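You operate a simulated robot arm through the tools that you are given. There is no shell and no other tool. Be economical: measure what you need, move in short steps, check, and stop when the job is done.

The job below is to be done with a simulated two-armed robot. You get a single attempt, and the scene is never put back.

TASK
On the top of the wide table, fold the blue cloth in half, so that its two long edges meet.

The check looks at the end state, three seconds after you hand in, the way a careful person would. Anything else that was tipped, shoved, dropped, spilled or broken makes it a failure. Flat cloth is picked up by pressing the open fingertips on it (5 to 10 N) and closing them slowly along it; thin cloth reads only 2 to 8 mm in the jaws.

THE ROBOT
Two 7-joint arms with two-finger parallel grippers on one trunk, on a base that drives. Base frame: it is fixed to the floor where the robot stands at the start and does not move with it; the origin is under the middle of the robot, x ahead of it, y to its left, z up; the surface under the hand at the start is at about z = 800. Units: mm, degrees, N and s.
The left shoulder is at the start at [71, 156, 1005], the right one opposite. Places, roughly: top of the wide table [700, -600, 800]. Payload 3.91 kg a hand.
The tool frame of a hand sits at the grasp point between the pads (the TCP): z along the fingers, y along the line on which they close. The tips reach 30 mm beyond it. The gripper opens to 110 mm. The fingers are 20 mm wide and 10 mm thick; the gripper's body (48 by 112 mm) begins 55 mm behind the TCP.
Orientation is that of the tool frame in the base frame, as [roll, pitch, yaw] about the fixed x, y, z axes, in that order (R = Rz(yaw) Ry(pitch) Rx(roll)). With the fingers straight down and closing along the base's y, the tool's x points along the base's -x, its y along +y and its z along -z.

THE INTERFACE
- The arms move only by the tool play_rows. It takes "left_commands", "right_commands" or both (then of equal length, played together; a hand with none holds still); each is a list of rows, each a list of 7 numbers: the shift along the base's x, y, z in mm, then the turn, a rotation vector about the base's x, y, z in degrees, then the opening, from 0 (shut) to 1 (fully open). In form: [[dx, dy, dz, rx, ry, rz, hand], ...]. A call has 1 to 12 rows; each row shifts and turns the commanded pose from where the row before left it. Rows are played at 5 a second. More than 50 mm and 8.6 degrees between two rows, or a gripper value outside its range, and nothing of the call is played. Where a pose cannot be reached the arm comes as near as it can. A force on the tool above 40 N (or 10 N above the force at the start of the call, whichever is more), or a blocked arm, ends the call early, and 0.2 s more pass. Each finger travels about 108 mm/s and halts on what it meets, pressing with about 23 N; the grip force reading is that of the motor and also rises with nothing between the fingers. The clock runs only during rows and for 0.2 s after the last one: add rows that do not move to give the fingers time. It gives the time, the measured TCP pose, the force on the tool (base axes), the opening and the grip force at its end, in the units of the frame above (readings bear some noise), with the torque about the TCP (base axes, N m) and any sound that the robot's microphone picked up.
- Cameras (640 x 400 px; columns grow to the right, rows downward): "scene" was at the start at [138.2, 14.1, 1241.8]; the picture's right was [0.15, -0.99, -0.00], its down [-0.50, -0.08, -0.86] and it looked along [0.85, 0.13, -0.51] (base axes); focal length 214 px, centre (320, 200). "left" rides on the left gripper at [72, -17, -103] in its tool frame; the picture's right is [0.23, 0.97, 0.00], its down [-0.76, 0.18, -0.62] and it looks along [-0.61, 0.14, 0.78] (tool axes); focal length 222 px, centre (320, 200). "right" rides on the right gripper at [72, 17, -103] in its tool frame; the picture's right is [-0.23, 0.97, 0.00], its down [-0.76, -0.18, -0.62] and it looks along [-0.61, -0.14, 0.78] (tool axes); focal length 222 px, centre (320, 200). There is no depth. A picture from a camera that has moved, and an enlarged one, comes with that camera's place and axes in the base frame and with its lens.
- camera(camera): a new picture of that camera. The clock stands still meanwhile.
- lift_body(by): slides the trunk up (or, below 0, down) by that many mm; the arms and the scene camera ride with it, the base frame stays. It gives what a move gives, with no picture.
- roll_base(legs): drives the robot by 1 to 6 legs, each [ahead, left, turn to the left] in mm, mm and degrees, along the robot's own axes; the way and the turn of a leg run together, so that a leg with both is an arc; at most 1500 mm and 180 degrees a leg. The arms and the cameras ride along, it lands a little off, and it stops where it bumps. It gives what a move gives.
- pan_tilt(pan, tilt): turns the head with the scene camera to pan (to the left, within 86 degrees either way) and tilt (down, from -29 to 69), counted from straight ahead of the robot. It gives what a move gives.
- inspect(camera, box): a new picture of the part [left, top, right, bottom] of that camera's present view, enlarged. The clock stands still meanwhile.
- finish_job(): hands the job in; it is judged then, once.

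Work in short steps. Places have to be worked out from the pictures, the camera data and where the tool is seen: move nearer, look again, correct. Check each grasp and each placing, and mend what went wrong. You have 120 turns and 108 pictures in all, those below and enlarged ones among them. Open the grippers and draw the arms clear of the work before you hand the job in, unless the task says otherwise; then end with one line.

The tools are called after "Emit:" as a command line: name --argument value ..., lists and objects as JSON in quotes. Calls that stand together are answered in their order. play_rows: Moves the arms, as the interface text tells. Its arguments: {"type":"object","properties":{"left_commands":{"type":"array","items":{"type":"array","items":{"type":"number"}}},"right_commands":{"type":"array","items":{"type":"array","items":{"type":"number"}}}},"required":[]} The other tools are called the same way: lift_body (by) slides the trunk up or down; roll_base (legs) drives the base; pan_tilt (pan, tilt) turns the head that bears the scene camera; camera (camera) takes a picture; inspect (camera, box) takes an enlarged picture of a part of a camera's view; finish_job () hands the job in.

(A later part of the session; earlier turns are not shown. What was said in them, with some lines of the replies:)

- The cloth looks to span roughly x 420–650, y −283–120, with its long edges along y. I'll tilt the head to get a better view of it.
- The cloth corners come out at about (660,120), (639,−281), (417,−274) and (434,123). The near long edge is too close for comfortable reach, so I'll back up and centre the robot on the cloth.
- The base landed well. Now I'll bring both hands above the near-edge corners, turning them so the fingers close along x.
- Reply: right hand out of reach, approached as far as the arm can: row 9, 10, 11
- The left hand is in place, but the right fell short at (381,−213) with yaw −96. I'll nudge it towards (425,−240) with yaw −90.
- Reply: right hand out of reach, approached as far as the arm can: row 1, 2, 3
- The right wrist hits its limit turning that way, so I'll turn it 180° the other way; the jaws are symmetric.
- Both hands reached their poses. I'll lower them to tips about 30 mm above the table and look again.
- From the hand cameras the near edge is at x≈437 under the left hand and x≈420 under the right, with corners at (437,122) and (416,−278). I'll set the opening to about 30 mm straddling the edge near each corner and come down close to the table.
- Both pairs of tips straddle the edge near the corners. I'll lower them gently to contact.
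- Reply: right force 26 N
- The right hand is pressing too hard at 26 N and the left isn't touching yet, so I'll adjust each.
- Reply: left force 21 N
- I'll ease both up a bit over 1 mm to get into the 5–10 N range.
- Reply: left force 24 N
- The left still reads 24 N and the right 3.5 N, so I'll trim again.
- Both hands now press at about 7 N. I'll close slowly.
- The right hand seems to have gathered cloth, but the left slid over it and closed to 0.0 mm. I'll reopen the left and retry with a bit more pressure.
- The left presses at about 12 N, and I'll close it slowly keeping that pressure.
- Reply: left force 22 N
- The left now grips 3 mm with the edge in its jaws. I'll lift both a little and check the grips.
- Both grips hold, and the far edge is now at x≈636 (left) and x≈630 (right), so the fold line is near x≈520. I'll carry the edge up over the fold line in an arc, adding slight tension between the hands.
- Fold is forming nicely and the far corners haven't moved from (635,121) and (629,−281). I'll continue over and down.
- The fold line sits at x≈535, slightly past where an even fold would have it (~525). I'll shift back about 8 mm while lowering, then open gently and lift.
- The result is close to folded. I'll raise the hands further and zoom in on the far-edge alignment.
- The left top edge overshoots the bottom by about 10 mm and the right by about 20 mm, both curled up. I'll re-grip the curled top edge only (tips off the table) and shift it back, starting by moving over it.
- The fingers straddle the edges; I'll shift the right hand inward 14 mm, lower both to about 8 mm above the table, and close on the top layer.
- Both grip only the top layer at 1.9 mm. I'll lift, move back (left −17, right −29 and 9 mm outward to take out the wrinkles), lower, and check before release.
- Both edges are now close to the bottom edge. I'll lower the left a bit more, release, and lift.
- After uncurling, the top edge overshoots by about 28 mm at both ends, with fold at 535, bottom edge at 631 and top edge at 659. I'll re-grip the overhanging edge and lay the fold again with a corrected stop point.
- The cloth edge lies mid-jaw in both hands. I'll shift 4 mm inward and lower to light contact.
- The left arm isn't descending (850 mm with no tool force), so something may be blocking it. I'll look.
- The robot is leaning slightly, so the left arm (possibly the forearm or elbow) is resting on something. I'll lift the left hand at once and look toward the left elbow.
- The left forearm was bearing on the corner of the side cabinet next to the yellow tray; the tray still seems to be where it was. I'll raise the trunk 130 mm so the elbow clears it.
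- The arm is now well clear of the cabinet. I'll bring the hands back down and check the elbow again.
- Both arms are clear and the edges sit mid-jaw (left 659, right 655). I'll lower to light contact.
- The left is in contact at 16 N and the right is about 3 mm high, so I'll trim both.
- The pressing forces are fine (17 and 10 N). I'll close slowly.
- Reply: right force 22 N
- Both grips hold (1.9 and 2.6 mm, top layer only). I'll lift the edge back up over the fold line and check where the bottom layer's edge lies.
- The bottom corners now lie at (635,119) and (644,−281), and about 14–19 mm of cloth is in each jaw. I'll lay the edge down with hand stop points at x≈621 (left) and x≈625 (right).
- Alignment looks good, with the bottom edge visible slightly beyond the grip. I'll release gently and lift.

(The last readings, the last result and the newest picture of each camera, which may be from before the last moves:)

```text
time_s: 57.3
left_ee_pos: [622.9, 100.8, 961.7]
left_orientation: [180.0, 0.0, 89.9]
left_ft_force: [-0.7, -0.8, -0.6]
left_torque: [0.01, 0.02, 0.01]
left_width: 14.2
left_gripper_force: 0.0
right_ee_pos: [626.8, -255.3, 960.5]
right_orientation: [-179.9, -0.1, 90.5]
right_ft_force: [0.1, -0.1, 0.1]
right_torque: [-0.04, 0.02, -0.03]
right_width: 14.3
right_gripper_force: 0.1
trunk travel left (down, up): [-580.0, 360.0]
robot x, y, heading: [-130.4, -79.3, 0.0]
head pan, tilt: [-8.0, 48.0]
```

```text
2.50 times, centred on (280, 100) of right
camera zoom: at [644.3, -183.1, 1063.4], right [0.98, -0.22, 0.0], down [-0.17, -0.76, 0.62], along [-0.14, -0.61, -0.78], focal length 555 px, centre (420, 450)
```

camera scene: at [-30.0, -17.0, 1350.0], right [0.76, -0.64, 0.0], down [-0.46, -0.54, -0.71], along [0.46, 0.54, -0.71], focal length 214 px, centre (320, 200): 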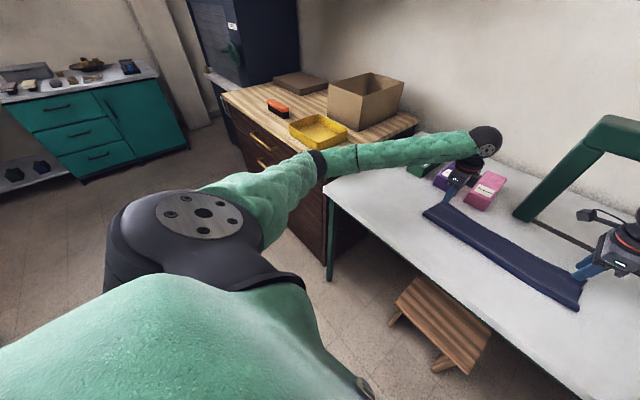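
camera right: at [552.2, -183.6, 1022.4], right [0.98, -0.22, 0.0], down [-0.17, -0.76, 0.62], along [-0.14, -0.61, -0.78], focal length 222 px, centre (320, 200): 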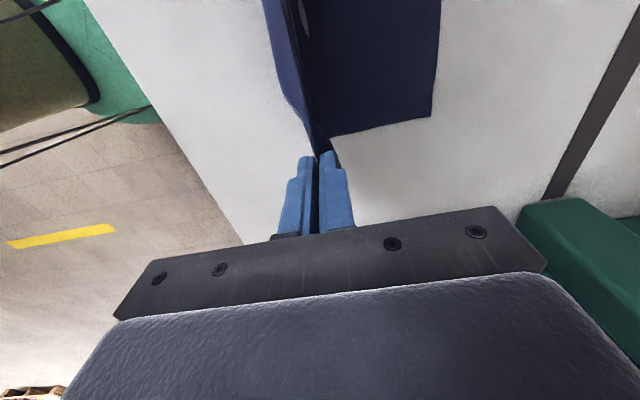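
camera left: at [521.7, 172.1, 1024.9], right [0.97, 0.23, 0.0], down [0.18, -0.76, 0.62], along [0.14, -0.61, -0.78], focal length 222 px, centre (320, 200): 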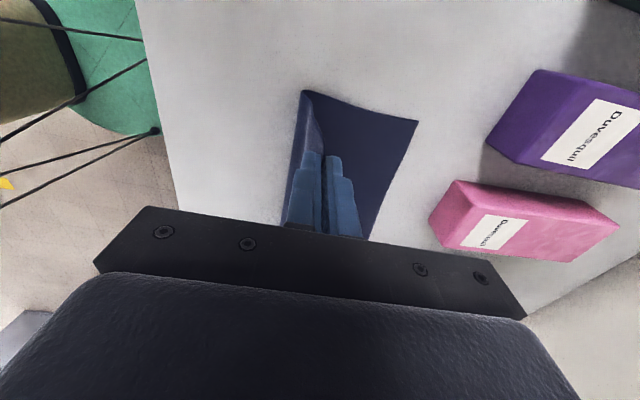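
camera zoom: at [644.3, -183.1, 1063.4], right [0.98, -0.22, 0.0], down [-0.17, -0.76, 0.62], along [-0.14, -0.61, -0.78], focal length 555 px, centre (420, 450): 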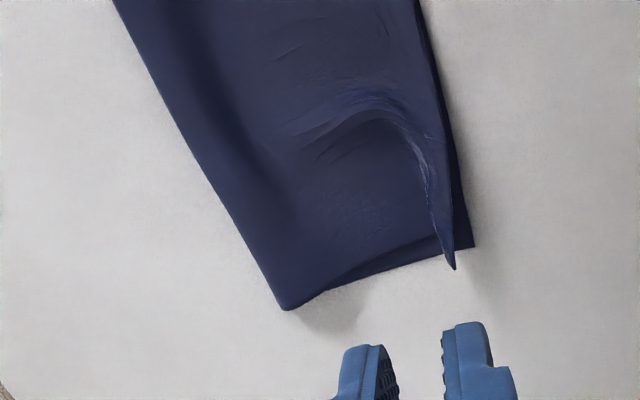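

The left now overshoots by only about 10 mm. On the right the corner flap stands upright, so I'll sweep it flat outward with closed fingers just above the cloth.

Emit:
play_rows --right_commands '[[-10, 0, -30, 0, 0, 0, 0], [-8, 0, -40, 0, 0, 0, 0], [0, 0, -35, 0, 0, 0, 0], [0, 0, -14, 0, 0, 0, 0], [8, 0, -3, 0, 0, 0, 0], [10, -1, 0, 0, 0, 0, 0], [10, -1, 0, 0, 0, 0, 0], [10, -1, 0, 0, 0, 0, 0], [8, -1, 0, 0, 0, 0, 0], [0, 0, 0, 0, 0, 0, 0]]'

Emit:
inspect --camera "right" --box '[160, 20, 400, 180]'

```text
time_s: 59.5
left_ee_pos: [623.2, 101.3, 960.7]
left_orientation: [-180.0, 0.0, 89.9]
left_ft_force: [-0.4, 0.1, 0.2]
left_torque: [-0.02, 0.02, 0.02]
left_width: 14.4
left_gripper_force: 0.0
right_ee_pos: [654.4, -260.5, 839.1]
right_orientation: [180.0, -0.1, 90.6]
right_ft_force: [0.8, 0.2, 0.6]
right_torque: [0.05, -0.02, -0.01]
right_width: 0.0
right_gripper_force: 23.5
trunk travel left (down, up): [-580.0, 360.0]
robot x, y, heading: [-128.5, -78.9, -0.5]
head pan, tilt: [-8.0, 48.0]
```

```text
2.50 times, centred on (280, 100) of right
camera zoom: at [671.1, -187.8, 942.6], right [0.98, -0.22, 0.0], down [-0.17, -0.76, 0.62], along [-0.14, -0.61, -0.78], focal length 555 px, centre (420, 450)
```

zoom: 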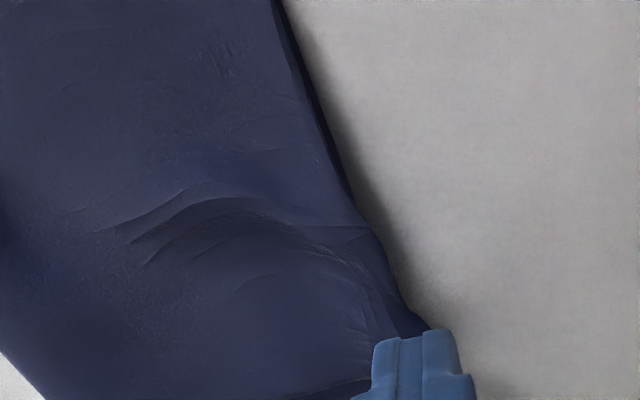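

The flap has been pushed over. I'll lift the right hand and look.

Emit:
play_rows --right_commands '[[8, 0, 0, 0, 0, 0, 0], [0, 0, 20, 0, 0, 0, 0], [-10, 0, 40, 0, 0, 0, 0], [-15, 0, 45, 0, 0, 0, 0], [0, 0, 0, 0, 0, 0, 0]]'

Emit:
inspect --camera "right" --box '[160, 20, 400, 180]'

Emit:
inspect --camera "scene" --box '[220, 140, 360, 220]'

```text
time_s: 60.7
left_ee_pos: [623.2, 100.6, 960.5]
left_orientation: [-179.9, -0.1, 89.9]
left_ft_force: [0.6, -0.5, 0.1]
left_torque: [0.02, 0.01, 0.03]
left_width: 14.3
left_gripper_force: 0.0
right_ee_pos: [635.4, -258.3, 944.8]
right_orientation: [-179.9, 0.0, 90.5]
right_ft_force: [0.3, -0.3, -0.7]
right_torque: [-0.03, -0.01, 0.03]
right_width: 0.0
right_gripper_force: 22.5
trunk travel left (down, up): [-580.0, 360.0]
robot x, y, heading: [-133.0, -78.7, -0.1]
head pan, tilt: [-8.0, 48.0]
```

```text
2.50 times, centred on (280, 100) of right
camera zoom: at [653.4, -186.0, 1048.3], right [0.98, -0.22, 0.0], down [-0.17, -0.76, 0.62], along [-0.14, -0.61, -0.78], focal length 555 px, centre (420, 450)
```

zoom: 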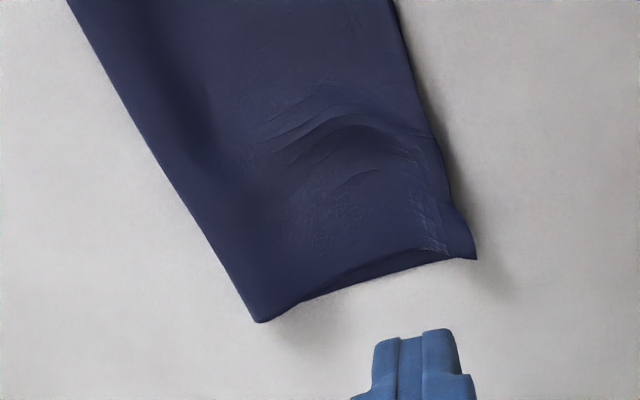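

```text
4.57 times, centred on (290, 180) of scene
camera zoom: at [-3.1, -90.3, 1345.5], right [-0.14, -0.99, 0.0], down [-0.74, 0.11, -0.67], along [0.66, -0.09, -0.74], focal length 980 px, centre (457, 291)
```

zoom: 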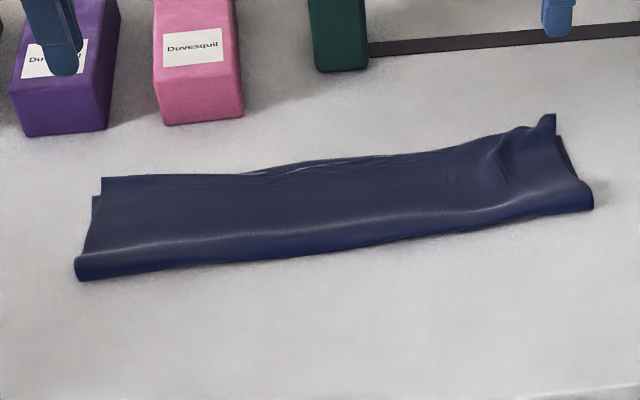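

Both corners now overlap with only about 10 mm excess at the top, and the fold is still a puffy loop. I'll press lightly near the fold with closed fingers and stroke toward the fold (−x) to flatten it and draw the top edge in.

Emit:
play_rows --left_commands '[[-27, -13, -30, 0, 0, 0, 0], [-26, -13, -30, 0, 0, 0, 0], [0, 0, -35, 0, 0, 0, 0], [0, 0, -20, 0, 0, 0, 0], [0, 0, -9, 0, 0, 0, 0], [-6, 0, -1, 0, 0, 0, 0], [-6, 0, 0, 0, 0, 0, 0], [-6, 0, 0, 0, 0, 0, 0], [-6, 0, 0, 0, 0, 0, 0], [0, 0, 0, 0, 0, 0, 0]]' --right_commands '[[-25, 16, -20, 0, 0, 0, 0], [-25, 17, -25, 0, 0, 0, 0], [0, 0, -35, 0, 0, 0, 0], [0, 0, -20, 0, 0, 0, 0], [0, 0, -9, 0, 0, 0, 0], [-6, 0, -1, 0, 0, 0, 0], [-6, 0, 0, 0, 0, 0, 0], [-6, 0, 0, 0, 0, 0, 0], [-6, 0, 0, 0, 0, 0, 0], [0, 0, 0, 0, 0, 0, 0]]'

Emit:
inspect --camera "scene" --box '[220, 120, 360, 220]'

Emit:
camera --camera "left"

Emit:
camera --camera "right"

```text
time_s: 62.9
left_ee_pos: [544.6, 73.9, 836.4]
left_orientation: [180.0, -0.1, 89.9]
left_ft_force: [0.2, 0.2, -0.3]
left_torque: [0.01, -0.01, 0.01]
left_width: 0.0
left_gripper_force: 23.1
right_ee_pos: [562.9, -227.5, 833.7]
right_orientation: [180.0, 0.0, 90.6]
right_ft_force: [-0.1, -0.8, -0.7]
right_torque: [0.0, 0.03, -0.01]
right_width: 0.1
right_gripper_force: 23.4
trunk travel left (down, up): [-580.0, 360.0]
robot x, y, heading: [-128.7, -77.5, 0.0]
head pan, tilt: [-8.0, 48.0]
```

```text
4.00 times, centred on (290, 170) of scene
camera zoom: at [-3.8, -90.1, 1345.7], right [-0.14, -0.99, 0.0], down [-0.74, 0.1, -0.67], along [0.66, -0.09, -0.74], focal length 858 px, centre (440, 320)
```

zoom: 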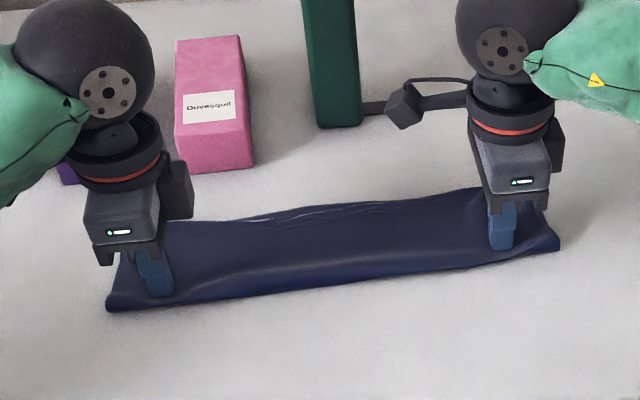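

```text
40 pictures are left
camera left: at [529.2, 146.1, 940.7], right [0.97, 0.23, 0.0], down [0.18, -0.76, 0.62], along [0.14, -0.61, -0.78], focal length 222 px, centre (320, 200)
```

left: 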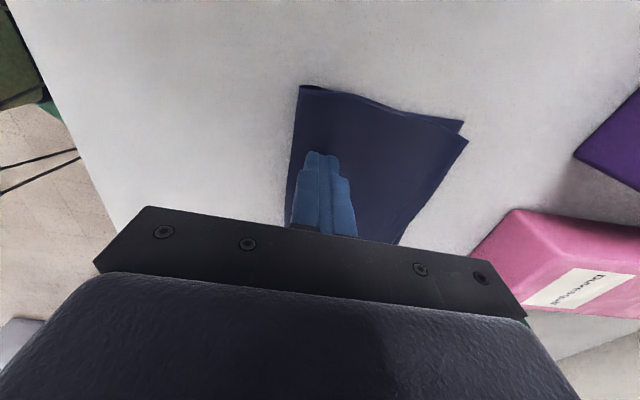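

```text
39 pictures are left
camera right: at [579.8, -154.5, 937.3], right [0.98, -0.22, 0.0], down [-0.17, -0.76, 0.62], along [-0.14, -0.61, -0.78], focal length 222 px, centre (320, 200)
```

right: 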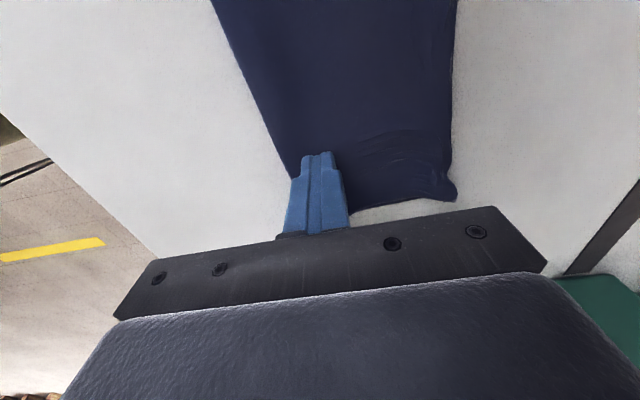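

There's almost no force yet and the overshoot is about 9 mm. I'll press a bit more and stroke further to the fold.

Emit:
play_rows --left_commands '[[10, 0, 0, 0, 0, 0, 0], [10, 0, -1.5, 0, 0, 0, 0], [0, 0, -1.5, 0, 0, 0, 0], [-6, 0, 0, 0, 0, 0, 0], [-6, 0, 0, 0, 0, 0, 0], [-6, 0, 0, 0, 0, 0, 0], [-6, 0, 0, 0, 0, 0, 0], [-6, 0, 0, 0, 0, 0, 0], [0, 0, 0, 0, 0, 0, 0]]' --right_commands '[[10, 0, 0, 0, 0, 0, 0], [10, 0, -0.5, 0, 0, 0, 0], [0, 0, -1, 0, 0, 0, 0], [-6, 0, 0, 0, 0, 0, 0], [-6, 0, 0, 0, 0, 0, 0], [-6, 0, 0, 0, 0, 0, 0], [-6, 0, 0, 0, 0, 0, 0], [-6, 0, 0, 0, 0, 0, 0], [0, 0, 0, 0, 0, 0, 0]]'

Emit:
camera --camera "left"

Emit:
camera --camera "right"

```text
time_s: 64.9
left_ee_pos: [534.5, 75.3, 834.0]
left_orientation: [-180.0, -0.1, 89.9]
left_ft_force: [0.0, 0.3, 0.0]
left_torque: [0.0, -0.04, -0.03]
left_width: 0.0
left_gripper_force: 23.2
right_ee_pos: [552.6, -227.5, 833.2]
right_orientation: [-180.0, -0.1, 90.6]
right_ft_force: [-0.7, 0.6, 0.1]
right_torque: [0.03, 0.03, -0.01]
right_width: 0.1
right_gripper_force: 22.4
trunk travel left (down, up): [-580.0, 360.0]
robot x, y, heading: [-126.7, -83.2, -0.3]
head pan, tilt: [-8.0, 48.0]
```

```text
38 pictures are left
camera left: at [519.5, 146.9, 938.4], right [0.97, 0.23, 0.0], down [0.18, -0.76, 0.62], along [0.14, -0.61, -0.78], focal length 222 px, centre (320, 200)
```

left: 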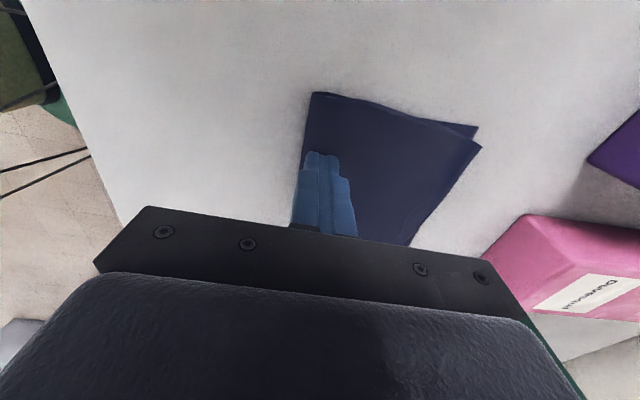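

```text
37 pictures are left
camera right: at [570.5, -154.7, 936.1], right [0.98, -0.22, 0.0], down [-0.17, -0.76, 0.62], along [-0.14, -0.61, -0.78], focal length 222 px, centre (320, 200)
```

right: 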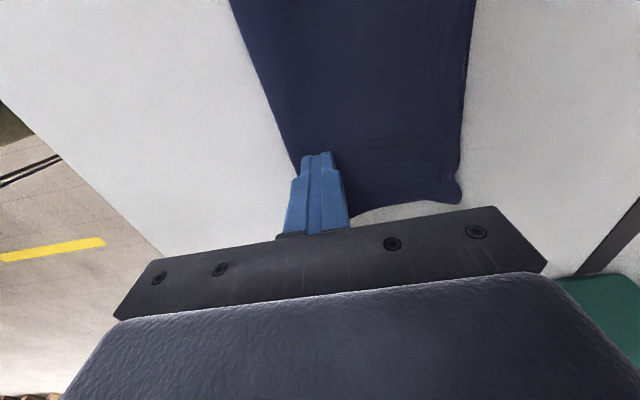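

The fold is flattening but there's still no pressing force. I'll press to a few newtons and stroke again.

Emit:
play_rows --left_commands '[[20, 0, 3, 0, 0, 0, 0], [20, 0, -3, 0, 0, 0, 0], [0, 0, -1.5, 0, 0, 0, 0], [0, 0, -1, 0, 0, 0, 0], [0, 0, 0, 0, 0, 0, 0]]' --right_commands '[[20, 0, 3, 0, 0, 0, 0], [20, 0, -3, 0, 0, 0, 0], [0, 0, -1, 0, 0, 0, 0], [0, 0, -1, 0, 0, 0, 0], [0, 0, 0, 0, 0, 0, 0]]'

```text
time_s: 66.1
left_ee_pos: [573.9, 73.6, 829.8]
left_orientation: [179.9, 0.1, 90.0]
left_ft_force: [0.8, 0.7, 6.1]
left_torque: [0.06, -0.06, -0.02]
left_width: 0.0
left_gripper_force: 23.3
right_ee_pos: [593.6, -227.1, 831.5]
right_orientation: [179.8, -0.1, 90.5]
right_ft_force: [1.6, -0.7, 9.6]
right_torque: [-0.04, -0.08, -0.01]
right_width: 0.3
right_gripper_force: 23.5
trunk travel left (down, up): [-580.0, 360.0]
robot x, y, heading: [-129.5, -79.6, -0.2]
head pan, tilt: [-8.0, 48.0]
```

Now it presses at 6–10 N, so I'll stroke −x by 20 mm.

Emit:
play_rows --left_commands '[[-4, 0, 0, 0, 0, 0, 0], [-4, 0, 0, 0, 0, 0, 0], [-4, 0, 0, 0, 0, 0, 0], [-4, 0, 0, 0, 0, 0, 0], [-4, 0, 0, 0, 0, 0, 0], [0, 0, 0, 0, 0, 0, 0]]' --right_commands '[[-4, 0, 0, 0, 0, 0, 0], [-4, 0, 0, 0, 0, 0, 0], [-4, 0, 0, 0, 0, 0, 0], [-4, 0, 0, 0, 0, 0, 0], [-4, 0, 0, 0, 0, 0, 0], [0, 0, 0, 0, 0, 0, 0]]'

Emit:
camera --camera "left"

Emit:
camera --camera "right"

```text
time_s: 67.5
left_ee_pos: [553.1, 73.0, 831.7]
left_orientation: [180.0, -0.1, 89.9]
left_ft_force: [2.8, 0.5, 12.0]
left_torque: [0.01, -0.08, -0.01]
left_width: 0.1
left_gripper_force: 23.4
right_ee_pos: [571.5, -226.2, 831.7]
right_orientation: [179.9, -0.1, 90.5]
right_ft_force: [0.8, -0.4, 4.8]
right_torque: [0.02, -0.01, 0.01]
right_width: 0.0
right_gripper_force: 23.1
trunk travel left (down, up): [-580.0, 360.0]
robot x, y, heading: [-128.7, -76.8, -0.1]
head pan, tilt: [-8.0, 48.0]
```

```text
36 pictures are left
camera left: at [538.0, 146.2, 936.1], right [0.97, 0.23, 0.0], down [0.18, -0.76, 0.62], along [0.14, -0.61, -0.78], focal length 222 px, centre (320, 200)
```

left: 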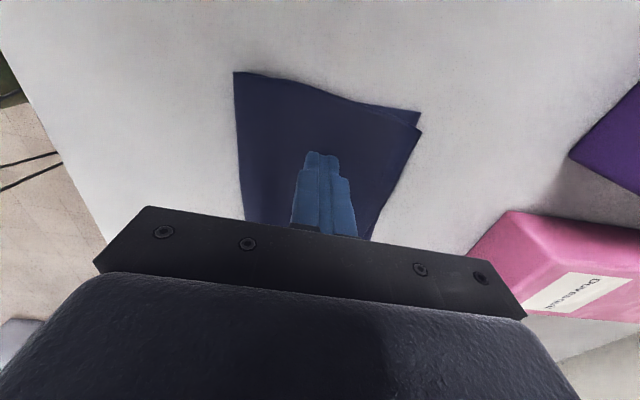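

```text
35 pictures are left
camera right: at [589.0, -154.6, 935.4], right [0.98, -0.22, 0.0], down [-0.17, -0.76, 0.62], along [-0.14, -0.61, -0.78], focal length 222 px, centre (320, 200)
```

right: 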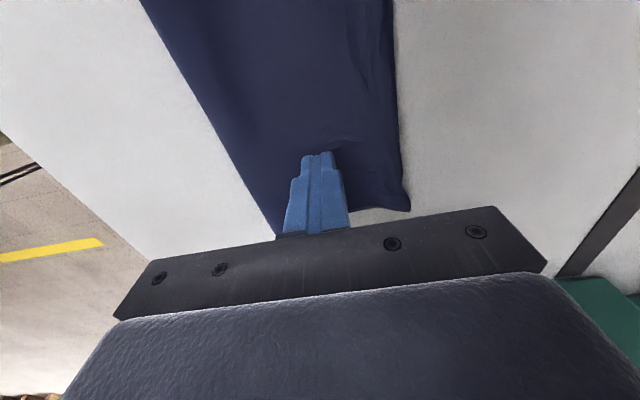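

The layers now move together, and the left overshoot is down to about 6 mm. I'll lift both hands and look at the whole result.

Emit:
play_rows --left_commands '[[0, 0, 20, 0, 0, 0, 0], [10, 5, 40, 0, 0, 0, 0], [20, 10, 45, 0, 0, 0, 0], [20, 10, 45, 0, 0, 0, 0], [0, 0, 0, 0, 0, 0, 0]]' --right_commands '[[0, 0, 20, 0, 0, 0, 0], [10, 0, 40, 0, 0, 0, 0], [10, 0, 45, 0, 0, 0, 0], [10, 0, 45, 0, 0, 0, 0], [0, 0, 0, 0, 0, 0, 0]]'

Emit:
inspect --camera "left" --box '[160, 40, 400, 200]'

Emit:
inspect --camera "right" --box '[160, 40, 400, 200]'

Emit:
inspect --camera "scene" --box '[220, 140, 360, 220]'

```text
refused: row 3 steps farther than a row can; nothing moved
```

```text
2.50 times, centred on (280, 120) of left
camera zoom: at [538.0, 146.2, 936.1], right [0.97, 0.23, 0.0], down [0.18, -0.76, 0.62], along [0.14, -0.61, -0.78], focal length 555 px, centre (420, 400)
```

zoom: 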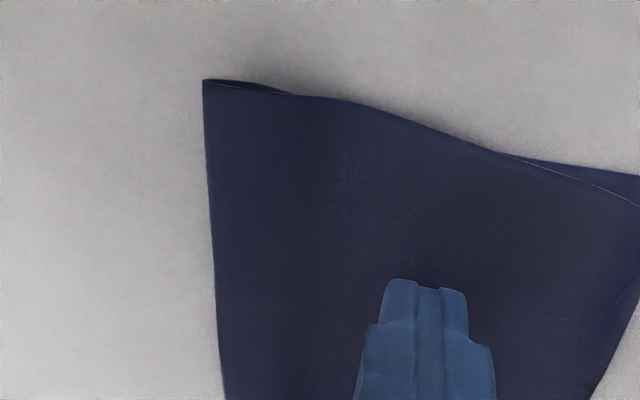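

```text
2.50 times, centred on (280, 120) of right
camera zoom: at [589.0, -154.6, 935.4], right [0.98, -0.22, 0.0], down [-0.17, -0.76, 0.62], along [-0.14, -0.61, -0.78], focal length 555 px, centre (420, 400)
```

zoom: 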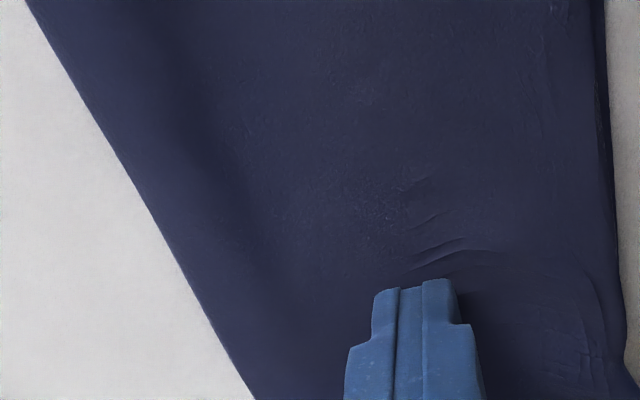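

```text
4.57 times, centred on (290, 180) of scene
camera zoom: at [-4.8, -90.2, 1345.8], right [-0.14, -0.99, 0.0], down [-0.74, 0.1, -0.67], along [0.66, -0.09, -0.74], focal length 980 px, centre (457, 291)
```

zoom: 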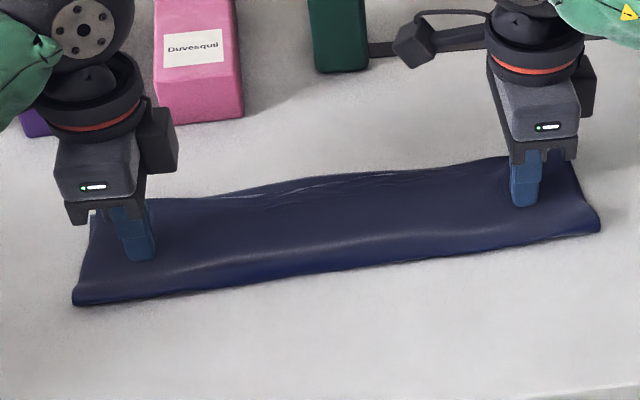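

That call was refused for step size; I'll lift in smaller steps and then look.

Emit:
play_rows --left_commands '[[0, 0, 20, 0, 0, 0, 0], [0, 0, 40, 0, 0, 0, 0], [15, 10, 40, 0, 0, 0, 0], [15, 10, 40, 0, 0, 0, 0], [0, 0, 0, 0, 0, 0, 0]]' --right_commands '[[0, 0, 20, 0, 0, 0, 0], [0, 0, 40, 0, 0, 0, 0], [15, 0, 40, 0, 0, 0, 0], [15, 0, 40, 0, 0, 0, 0], [0, 0, 0, 0, 0, 0, 0]]'

Emit:
inspect --camera "left" --box '[200, 60, 440, 220]'

Emit:
inspect --camera "right" --box '[200, 60, 440, 220]'

Emit:
inspect --camera "scene" --box '[220, 140, 360, 220]'

```text
time_s: 68.7
left_ee_pos: [586.0, 95.1, 969.9]
left_orientation: [-179.9, 0.0, 89.9]
left_ft_force: [0.2, 0.0, 0.1]
left_torque: [0.0, 0.01, 0.01]
left_width: 0.0
left_gripper_force: 22.7
right_ee_pos: [604.4, -228.0, 971.2]
right_orientation: [-179.8, -0.1, 90.5]
right_ft_force: [-0.2, 0.2, -0.7]
right_torque: [0.0, 0.01, -0.01]
right_width: 0.1
right_gripper_force: 22.7
trunk travel left (down, up): [-580.0, 360.0]
robot x, y, heading: [-129.5, -80.5, -0.3]
head pan, tilt: [-8.0, 48.0]
```

```text
2.50 times, centred on (320, 140) of left
camera zoom: at [571.5, 167.9, 1074.1], right [0.97, 0.23, 0.0], down [0.18, -0.76, 0.62], along [0.14, -0.61, -0.78], focal length 555 px, centre (320, 350)
```

zoom: 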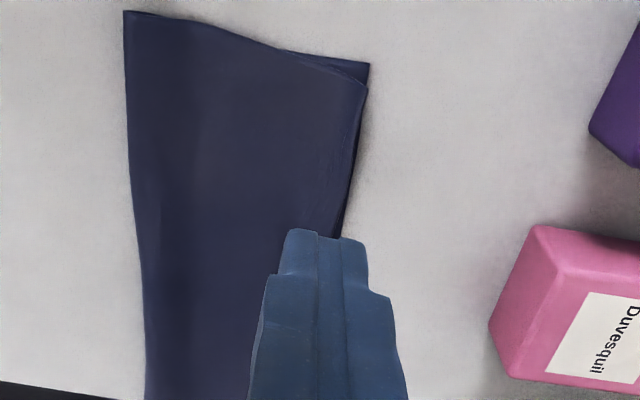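

```text
2.50 times, centred on (320, 140) of right
camera zoom: at [621.5, -154.9, 1073.7], right [0.98, -0.22, 0.0], down [-0.17, -0.76, 0.62], along [-0.14, -0.61, -0.78], focal length 555 px, centre (320, 350)
```

zoom: 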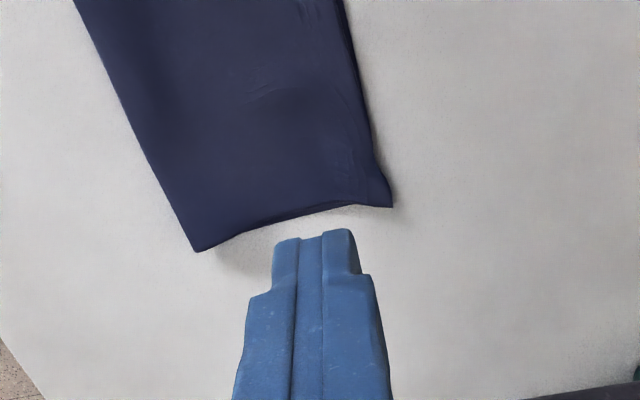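

```text
4.57 times, centred on (290, 180) of scene
camera zoom: at [-3.3, -90.1, 1345.6], right [-0.14, -0.99, 0.0], down [-0.74, 0.1, -0.67], along [0.66, -0.09, -0.74], focal length 980 px, centre (457, 291)
```

zoom: 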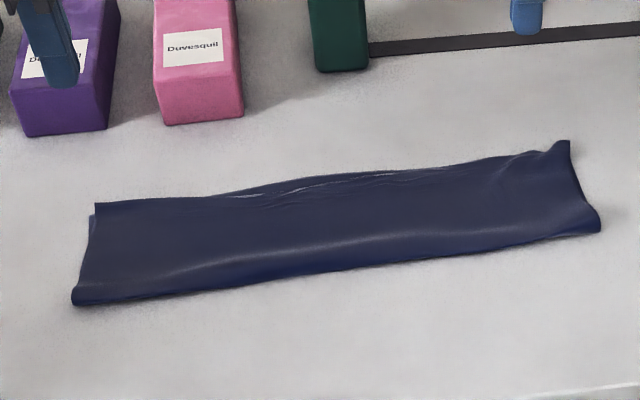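

The ends now match within a few millimetres. I'll move the left hand along to check the middle of the far edge.

Emit:
play_rows --left_commands '[[0, -35, 10, 0, 0, 0, 0], [0, -35, 0, 0, 0, 0, 0], [0, -35, 0, 0, 0, 0, 0], [0, -30, 0, 0, 0, 0, 0], [0, 0, 0, 0, 0, 0, 0]]' --right_commands '[[0, -25, 20, 0, 0, 0, 0], [0, -25, 20, 0, 0, 0, 0], [0, 0, 0, 0, 0, 0, 0], [0, 0, 0, 0, 0, 0, 0], [0, 0, 0, 0, 0, 0, 0]]'

Emit:
camera --camera "left"

Emit:
inspect --camera "left" --box '[200, 20, 440, 180]'

Emit:
inspect --camera "right" --box '[200, 0, 440, 160]'

```text
time_s: 69.9
left_ee_pos: [586.4, -42.5, 980.1]
left_orientation: [-180.0, 0.1, 89.9]
left_ft_force: [-0.6, 0.9, -0.1]
left_torque: [-0.01, 0.01, -0.04]
left_width: 0.0
left_gripper_force: 23.5
right_ee_pos: [603.8, -276.8, 1009.8]
right_orientation: [179.9, 0.0, 90.6]
right_ft_force: [0.7, -0.4, 0.7]
right_torque: [-0.02, 0.01, 0.01]
right_width: 0.1
right_gripper_force: 22.9
trunk travel left (down, up): [-580.0, 360.0]
robot x, y, heading: [-130.7, -81.9, 0.0]
head pan, tilt: [-8.0, 48.0]
```

```text
28 pictures are left
camera left: at [570.9, 30.3, 1084.2], right [0.97, 0.23, 0.0], down [0.18, -0.76, 0.62], along [0.14, -0.61, -0.78], focal length 222 px, centre (320, 200)
```

left: 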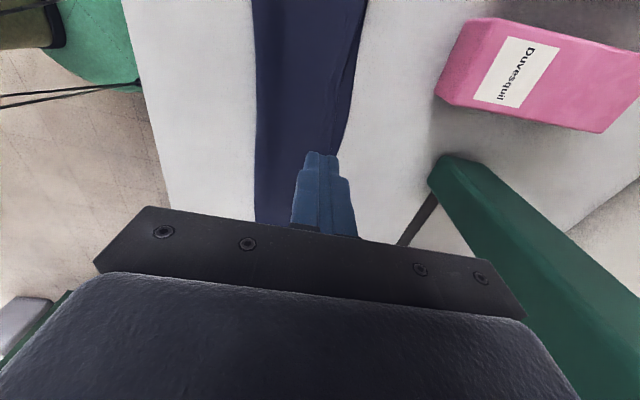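

```text
2.50 times, centred on (320, 100) of left
camera zoom: at [570.9, 30.3, 1084.2], right [0.97, 0.23, 0.0], down [0.18, -0.76, 0.62], along [0.14, -0.61, -0.78], focal length 555 px, centre (320, 450)
```

zoom: 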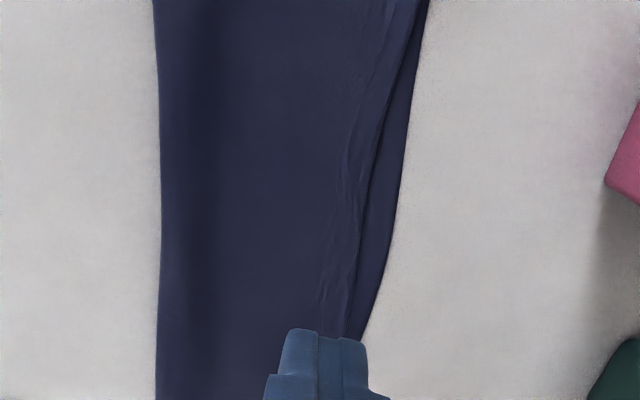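

```text
2.50 times, centred on (320, 80) of right
camera zoom: at [621.1, -204.9, 1113.3], right [0.98, -0.22, 0.0], down [-0.17, -0.76, 0.62], along [-0.14, -0.61, -0.78], focal length 555 px, centre (320, 500)
```

zoom: 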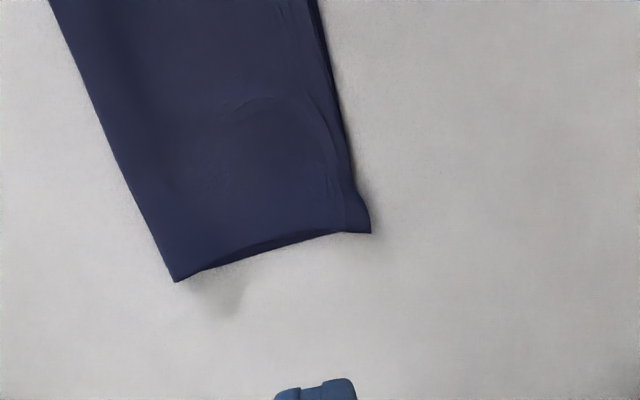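

In the middle (y≈−60) the top edge falls about 16 mm short and looks a bit curled. I'll sweep it outward with the left closed fingertips, barely pressing.

Emit:
play_rows --left_commands '[[0, -7, -40, 0, 0, 0, 0], [0, -7, -45, 0, 0, 0, 0], [0, -4, -45, 0, 0, 0, 0], [0, 0, -13, 0, 0, 0, 0], [0, 0, -3, 0, 0, 0, 0], [6, 0, 0, 0, 0, 0, 0], [6, 0, 0, 0, 0, 0, 0], [6, 0, 0, 0, 0, 0, 0], [6, 0, 0, 0, 0, 0, 0], [6, 0, 0, 0, 0, 0, 0], [6, 0, 0, 0, 0, 0, 0], [0, 0, 0, 0, 0, 0, 0]]'

Emit:
camera --camera "left"

```text
time_s: 72.5
left_ee_pos: [621.5, -59.4, 835.3]
left_orientation: [180.0, 0.1, 89.9]
left_ft_force: [-0.8, 0.3, 0.4]
left_torque: [0.02, -0.01, 0.01]
left_width: 0.1
left_gripper_force: 22.4
right_ee_pos: [603.8, -277.5, 1010.0]
right_orientation: [179.9, -0.1, 90.5]
right_ft_force: [-0.5, -0.4, 0.5]
right_torque: [-0.02, 0.0, -0.01]
right_width: 0.0
right_gripper_force: 23.0
trunk travel left (down, up): [-580.0, 360.0]
robot x, y, heading: [-128.8, -78.9, -0.4]
head pan, tilt: [-8.0, 48.0]
```

```text
25 pictures are left
camera left: at [605.7, 13.1, 939.6], right [0.97, 0.23, 0.0], down [0.18, -0.76, 0.62], along [0.14, -0.61, -0.78], focal length 222 px, centre (320, 200)
```

left: 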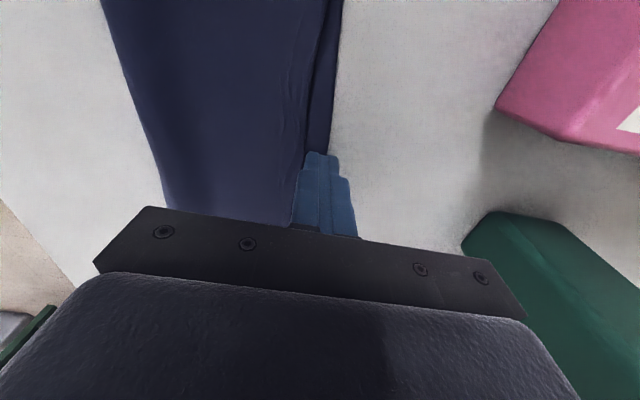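

There's still a strip visible at y≈−20. I'll lift, repeat the sweep there slightly lower, and then review.

Emit:
play_rows --left_commands '[[0, 0, 15, 0, 0, 0, 0], [-20, 20, 0, 0, 0, 0, 0], [-20, 22, 0, 0, 0, 0, 0], [0, 0, -12, 0, 0, 0, 0], [0, 0, -5, 0, 0, 0, 0], [6, 0, 0, 0, 0, 0, 0], [6, 0, 0, 0, 0, 0, 0], [6, 0, 0, 0, 0, 0, 0], [6, 0, 0, 0, 0, 0, 0], [6, 0, 0, 0, 0, 0, 0], [6, 0, 0, 0, 0, 0, 0], [0, 0, 0, 0, 0, 0, 0]]'

Emit:
play_rows --left_commands '[[0, 0, 15, 0, 0, 0, 0], [-10, -5, 45, 0, 0, 0, 0], [-10, -10, 45, 0, 0, 0, 0], [-10, -20, 35, 0, 0, 0, 0], [0, -20, 0, 0, 0, 0, 0], [0, 0, 0, 0, 0, 0, 0]]'

Emit:
inspect --camera "left" --box '[200, 0, 440, 160]'

Emit:
inspect --camera "scene" --box '[220, 140, 360, 220]'

```text
time_s: 75.1
left_ee_pos: [616.5, -17.3, 833.4]
left_orientation: [-180.0, 0.0, 89.9]
left_ft_force: [-0.4, 0.3, -0.2]
left_torque: [-0.01, 0.0, -0.02]
left_width: 0.0
left_gripper_force: 22.8
right_ee_pos: [603.6, -278.3, 1009.3]
right_orientation: [-180.0, -0.1, 90.5]
right_ft_force: [-0.2, -0.5, -0.5]
right_torque: [-0.02, 0.0, 0.02]
right_width: 0.2
right_gripper_force: 22.8
trunk travel left (down, up): [-580.0, 360.0]
robot x, y, heading: [-133.8, -81.1, -0.2]
head pan, tilt: [-8.0, 48.0]
```

```text
time_s: 76.5
left_ee_pos: [585.8, -71.8, 971.6]
left_orientation: [180.0, 0.0, 89.9]
left_ft_force: [-0.3, -0.1, -0.4]
left_torque: [-0.01, 0.02, -0.03]
left_width: 0.0
left_gripper_force: 23.0
right_ee_pos: [604.0, -277.5, 1009.6]
right_orientation: [-180.0, 0.1, 90.5]
right_ft_force: [0.3, 0.6, 1.2]
right_torque: [0.03, -0.04, 0.0]
right_width: 0.1
right_gripper_force: 23.0
trunk travel left (down, up): [-580.0, 360.0]
robot x, y, heading: [-134.4, -81.4, -0.3]
head pan, tilt: [-8.0, 48.0]
```

```text
2.50 times, centred on (320, 80) of left
camera zoom: at [570.7, 1.2, 1076.5], right [0.97, 0.23, 0.0], down [0.18, -0.76, 0.62], along [0.14, -0.61, -0.78], focal length 555 px, centre (320, 500)
```

zoom: 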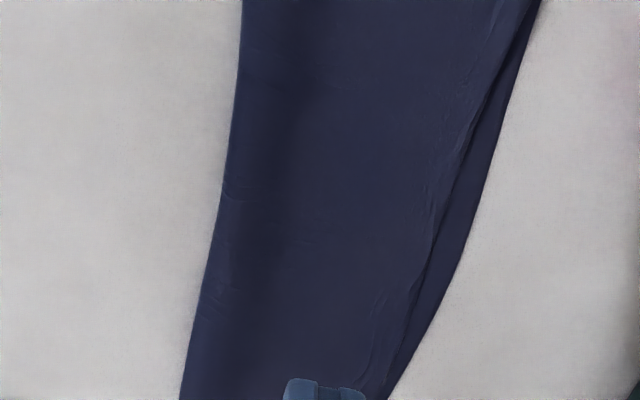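

```text
4.57 times, centred on (290, 180) of scene
camera zoom: at [-4.3, -89.8, 1345.8], right [-0.14, -0.99, 0.0], down [-0.74, 0.1, -0.67], along [0.66, -0.09, -0.74], focal length 980 px, centre (457, 291)
```

zoom: 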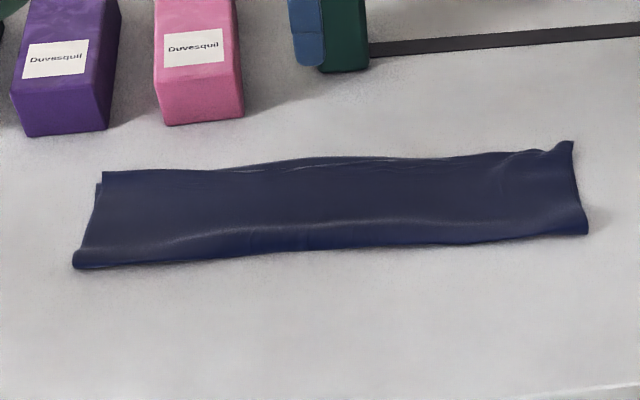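

The cloth moved as a whole, leaving a middle strip of about 14 mm. I'll zoom in to see whether the top edge there is curled.

Emit:
inspect --camera "left" --box '[320, 20, 416, 84]'

Emit:
inspect --camera "left" --box '[304, 84, 400, 148]'

Emit:
inspect --camera "scene" --box '[240, 165, 320, 200]'

```text
6.25 times, centred on (368, 52) of left
camera zoom: at [570.7, 1.2, 1076.5], right [0.97, 0.23, 0.0], down [0.18, -0.76, 0.62], along [0.14, -0.61, -0.78], focal length 1388 px, centre (20, 1125)
```

zoom: 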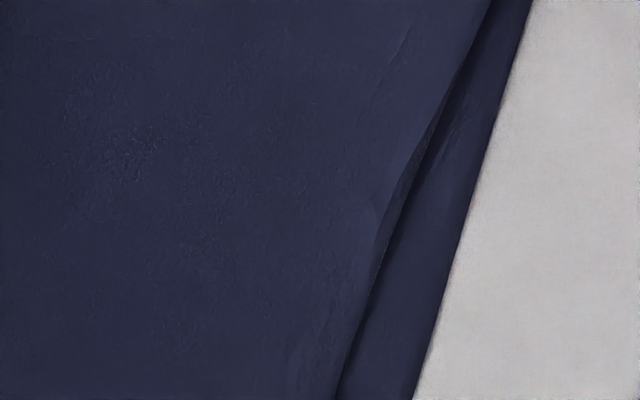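

```text
6.25 times, centred on (352, 116) of left
camera zoom: at [570.7, 1.2, 1076.5], right [0.97, 0.23, 0.0], down [0.18, -0.76, 0.62], along [0.14, -0.61, -0.78], focal length 1388 px, centre (120, 725)
```

zoom: 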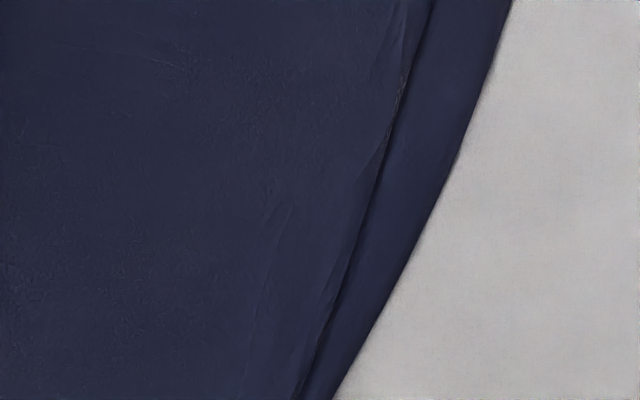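

```text
8.00 times, centred on (280, 182) of scene
camera zoom: at [-4.3, -89.8, 1345.8], right [-0.14, -0.99, 0.0], down [-0.74, 0.1, -0.67], along [0.66, -0.09, -0.74], focal length 1716 px, centre (640, 340)
```

zoom: 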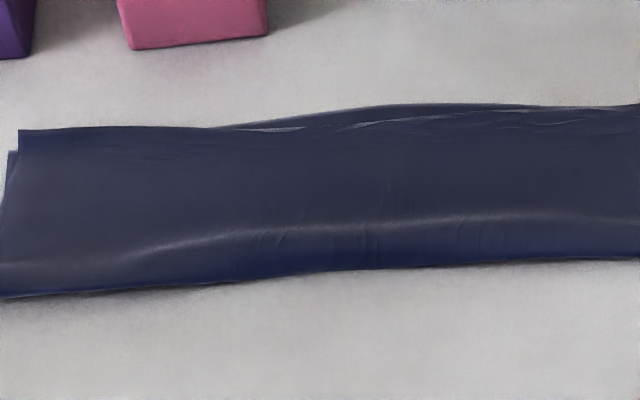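

Gaps along the edge are at most about 12 mm in the middle and under 10 mm at the ends, with the cloth lying flat, so I accept this. I'll open the grippers, draw the arms up and clear, and check the surroundings.

Emit:
play_rows --left_commands '[[0, 0, 30, 0, 0, 0, 0], [-10, 20, 30, 0, 0, 0, 0.2], [-10, 30, 20, 0, 0, 0, 0.5], [-10, 40, 10, 0, 0, 0, 0.8], [-10, 40, 0, 0, 0, 0, 1], [-10, 40, 0, 0, 0, 0, 1], [0, 0, 0, 0, 0, 0, 1]]' --right_commands '[[0, 0, 30, 0, 0, 0, 0], [-10, -10, 20, 0, 0, 0, 0.2], [-10, -30, 0, 0, 0, 0, 0.5], [-10, -30, 0, 0, 0, 0, 0.8], [-10, -30, 0, 0, 0, 0, 1], [-10, -10, 0, 0, 0, 0, 1], [0, 0, 0, 0, 0, 0, 1]]'

Emit:
camera --camera "scene"

Emit:
pan_tilt --pan 35 --tilt 45

Emit:
camera --camera "scene"

```text
time_s: 78.1
left_ee_pos: [538.1, 95.8, 1064.3]
left_orientation: [-179.9, -0.1, 89.7]
left_ft_force: [-0.5, -1.1, 0.4]
left_torque: [0.0, -0.01, 0.02]
left_width: 110.1
left_gripper_force: 0.1
right_ee_pos: [552.3, -388.4, 1061.9]
right_orientation: [-179.9, -0.1, 90.5]
right_ft_force: [-1.0, -0.2, 0.2]
right_torque: [0.02, -0.01, 0.02]
right_width: 110.4
right_gripper_force: 0.1
trunk travel left (down, up): [-580.0, 360.0]
robot x, y, heading: [-127.3, -79.0, 0.1]
head pan, tilt: [-8.0, 48.0]
```

```text
19 pictures are left
camera scene: at [-3.1, -91.4, 1345.5], right [-0.14, -0.99, 0.0], down [-0.74, 0.11, -0.67], along [0.66, -0.09, -0.74], focal length 214 px, centre (320, 200)
```

scene: 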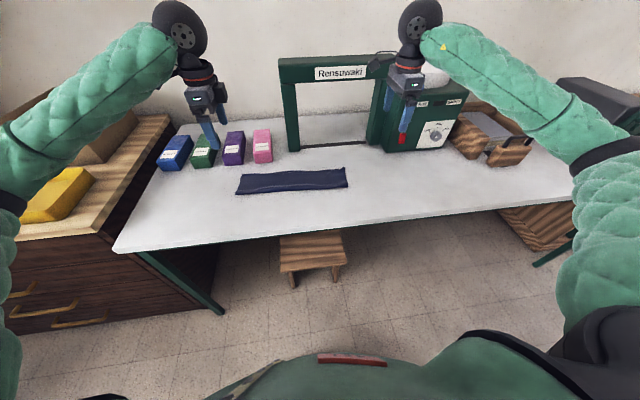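

```text
time_s: 79.2
left_ee_pos: [537.1, 96.3, 1063.8]
left_orientation: [179.9, 0.0, 89.9]
left_ft_force: [-0.9, 0.4, -0.3]
left_torque: [-0.01, 0.01, 0.01]
left_width: 110.1
left_gripper_force: 0.1
right_ee_pos: [553.2, -386.2, 1062.1]
right_orientation: [180.0, -0.1, 90.5]
right_ft_force: [0.1, 0.1, 0.2]
right_torque: [0.0, 0.02, 0.02]
right_width: 110.0
right_gripper_force: 0.1
trunk travel left (down, up): [-580.0, 360.0]
robot x, y, heading: [-134.3, -79.7, 0.0]
head pan, tilt: [35.0, 45.0]
```

```text
18 pictures are left
camera scene: at [-15.3, -32.5, 1349.9], right [0.57, -0.82, 0.0], down [-0.58, -0.4, -0.71], along [0.58, 0.4, -0.71], focal length 214 px, centre (320, 200)
```

scene: 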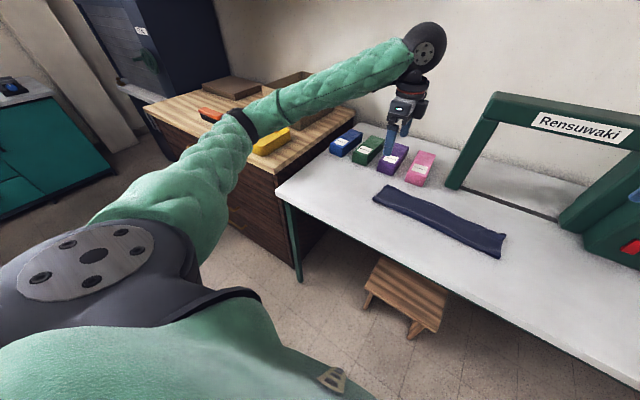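

All the surroundings are upright and in place, the arms are clear and the grippers are open. I'm handing in.

Emit:
finish_job

```text
The job is handed in.
```

The blue cloth is folded in half on the wide table. Its long edges meet to within about 10 mm at the ends and about 13 mm in the middle, and the left arm briefly leaned on the side cabinet but nothing there looks displaced.
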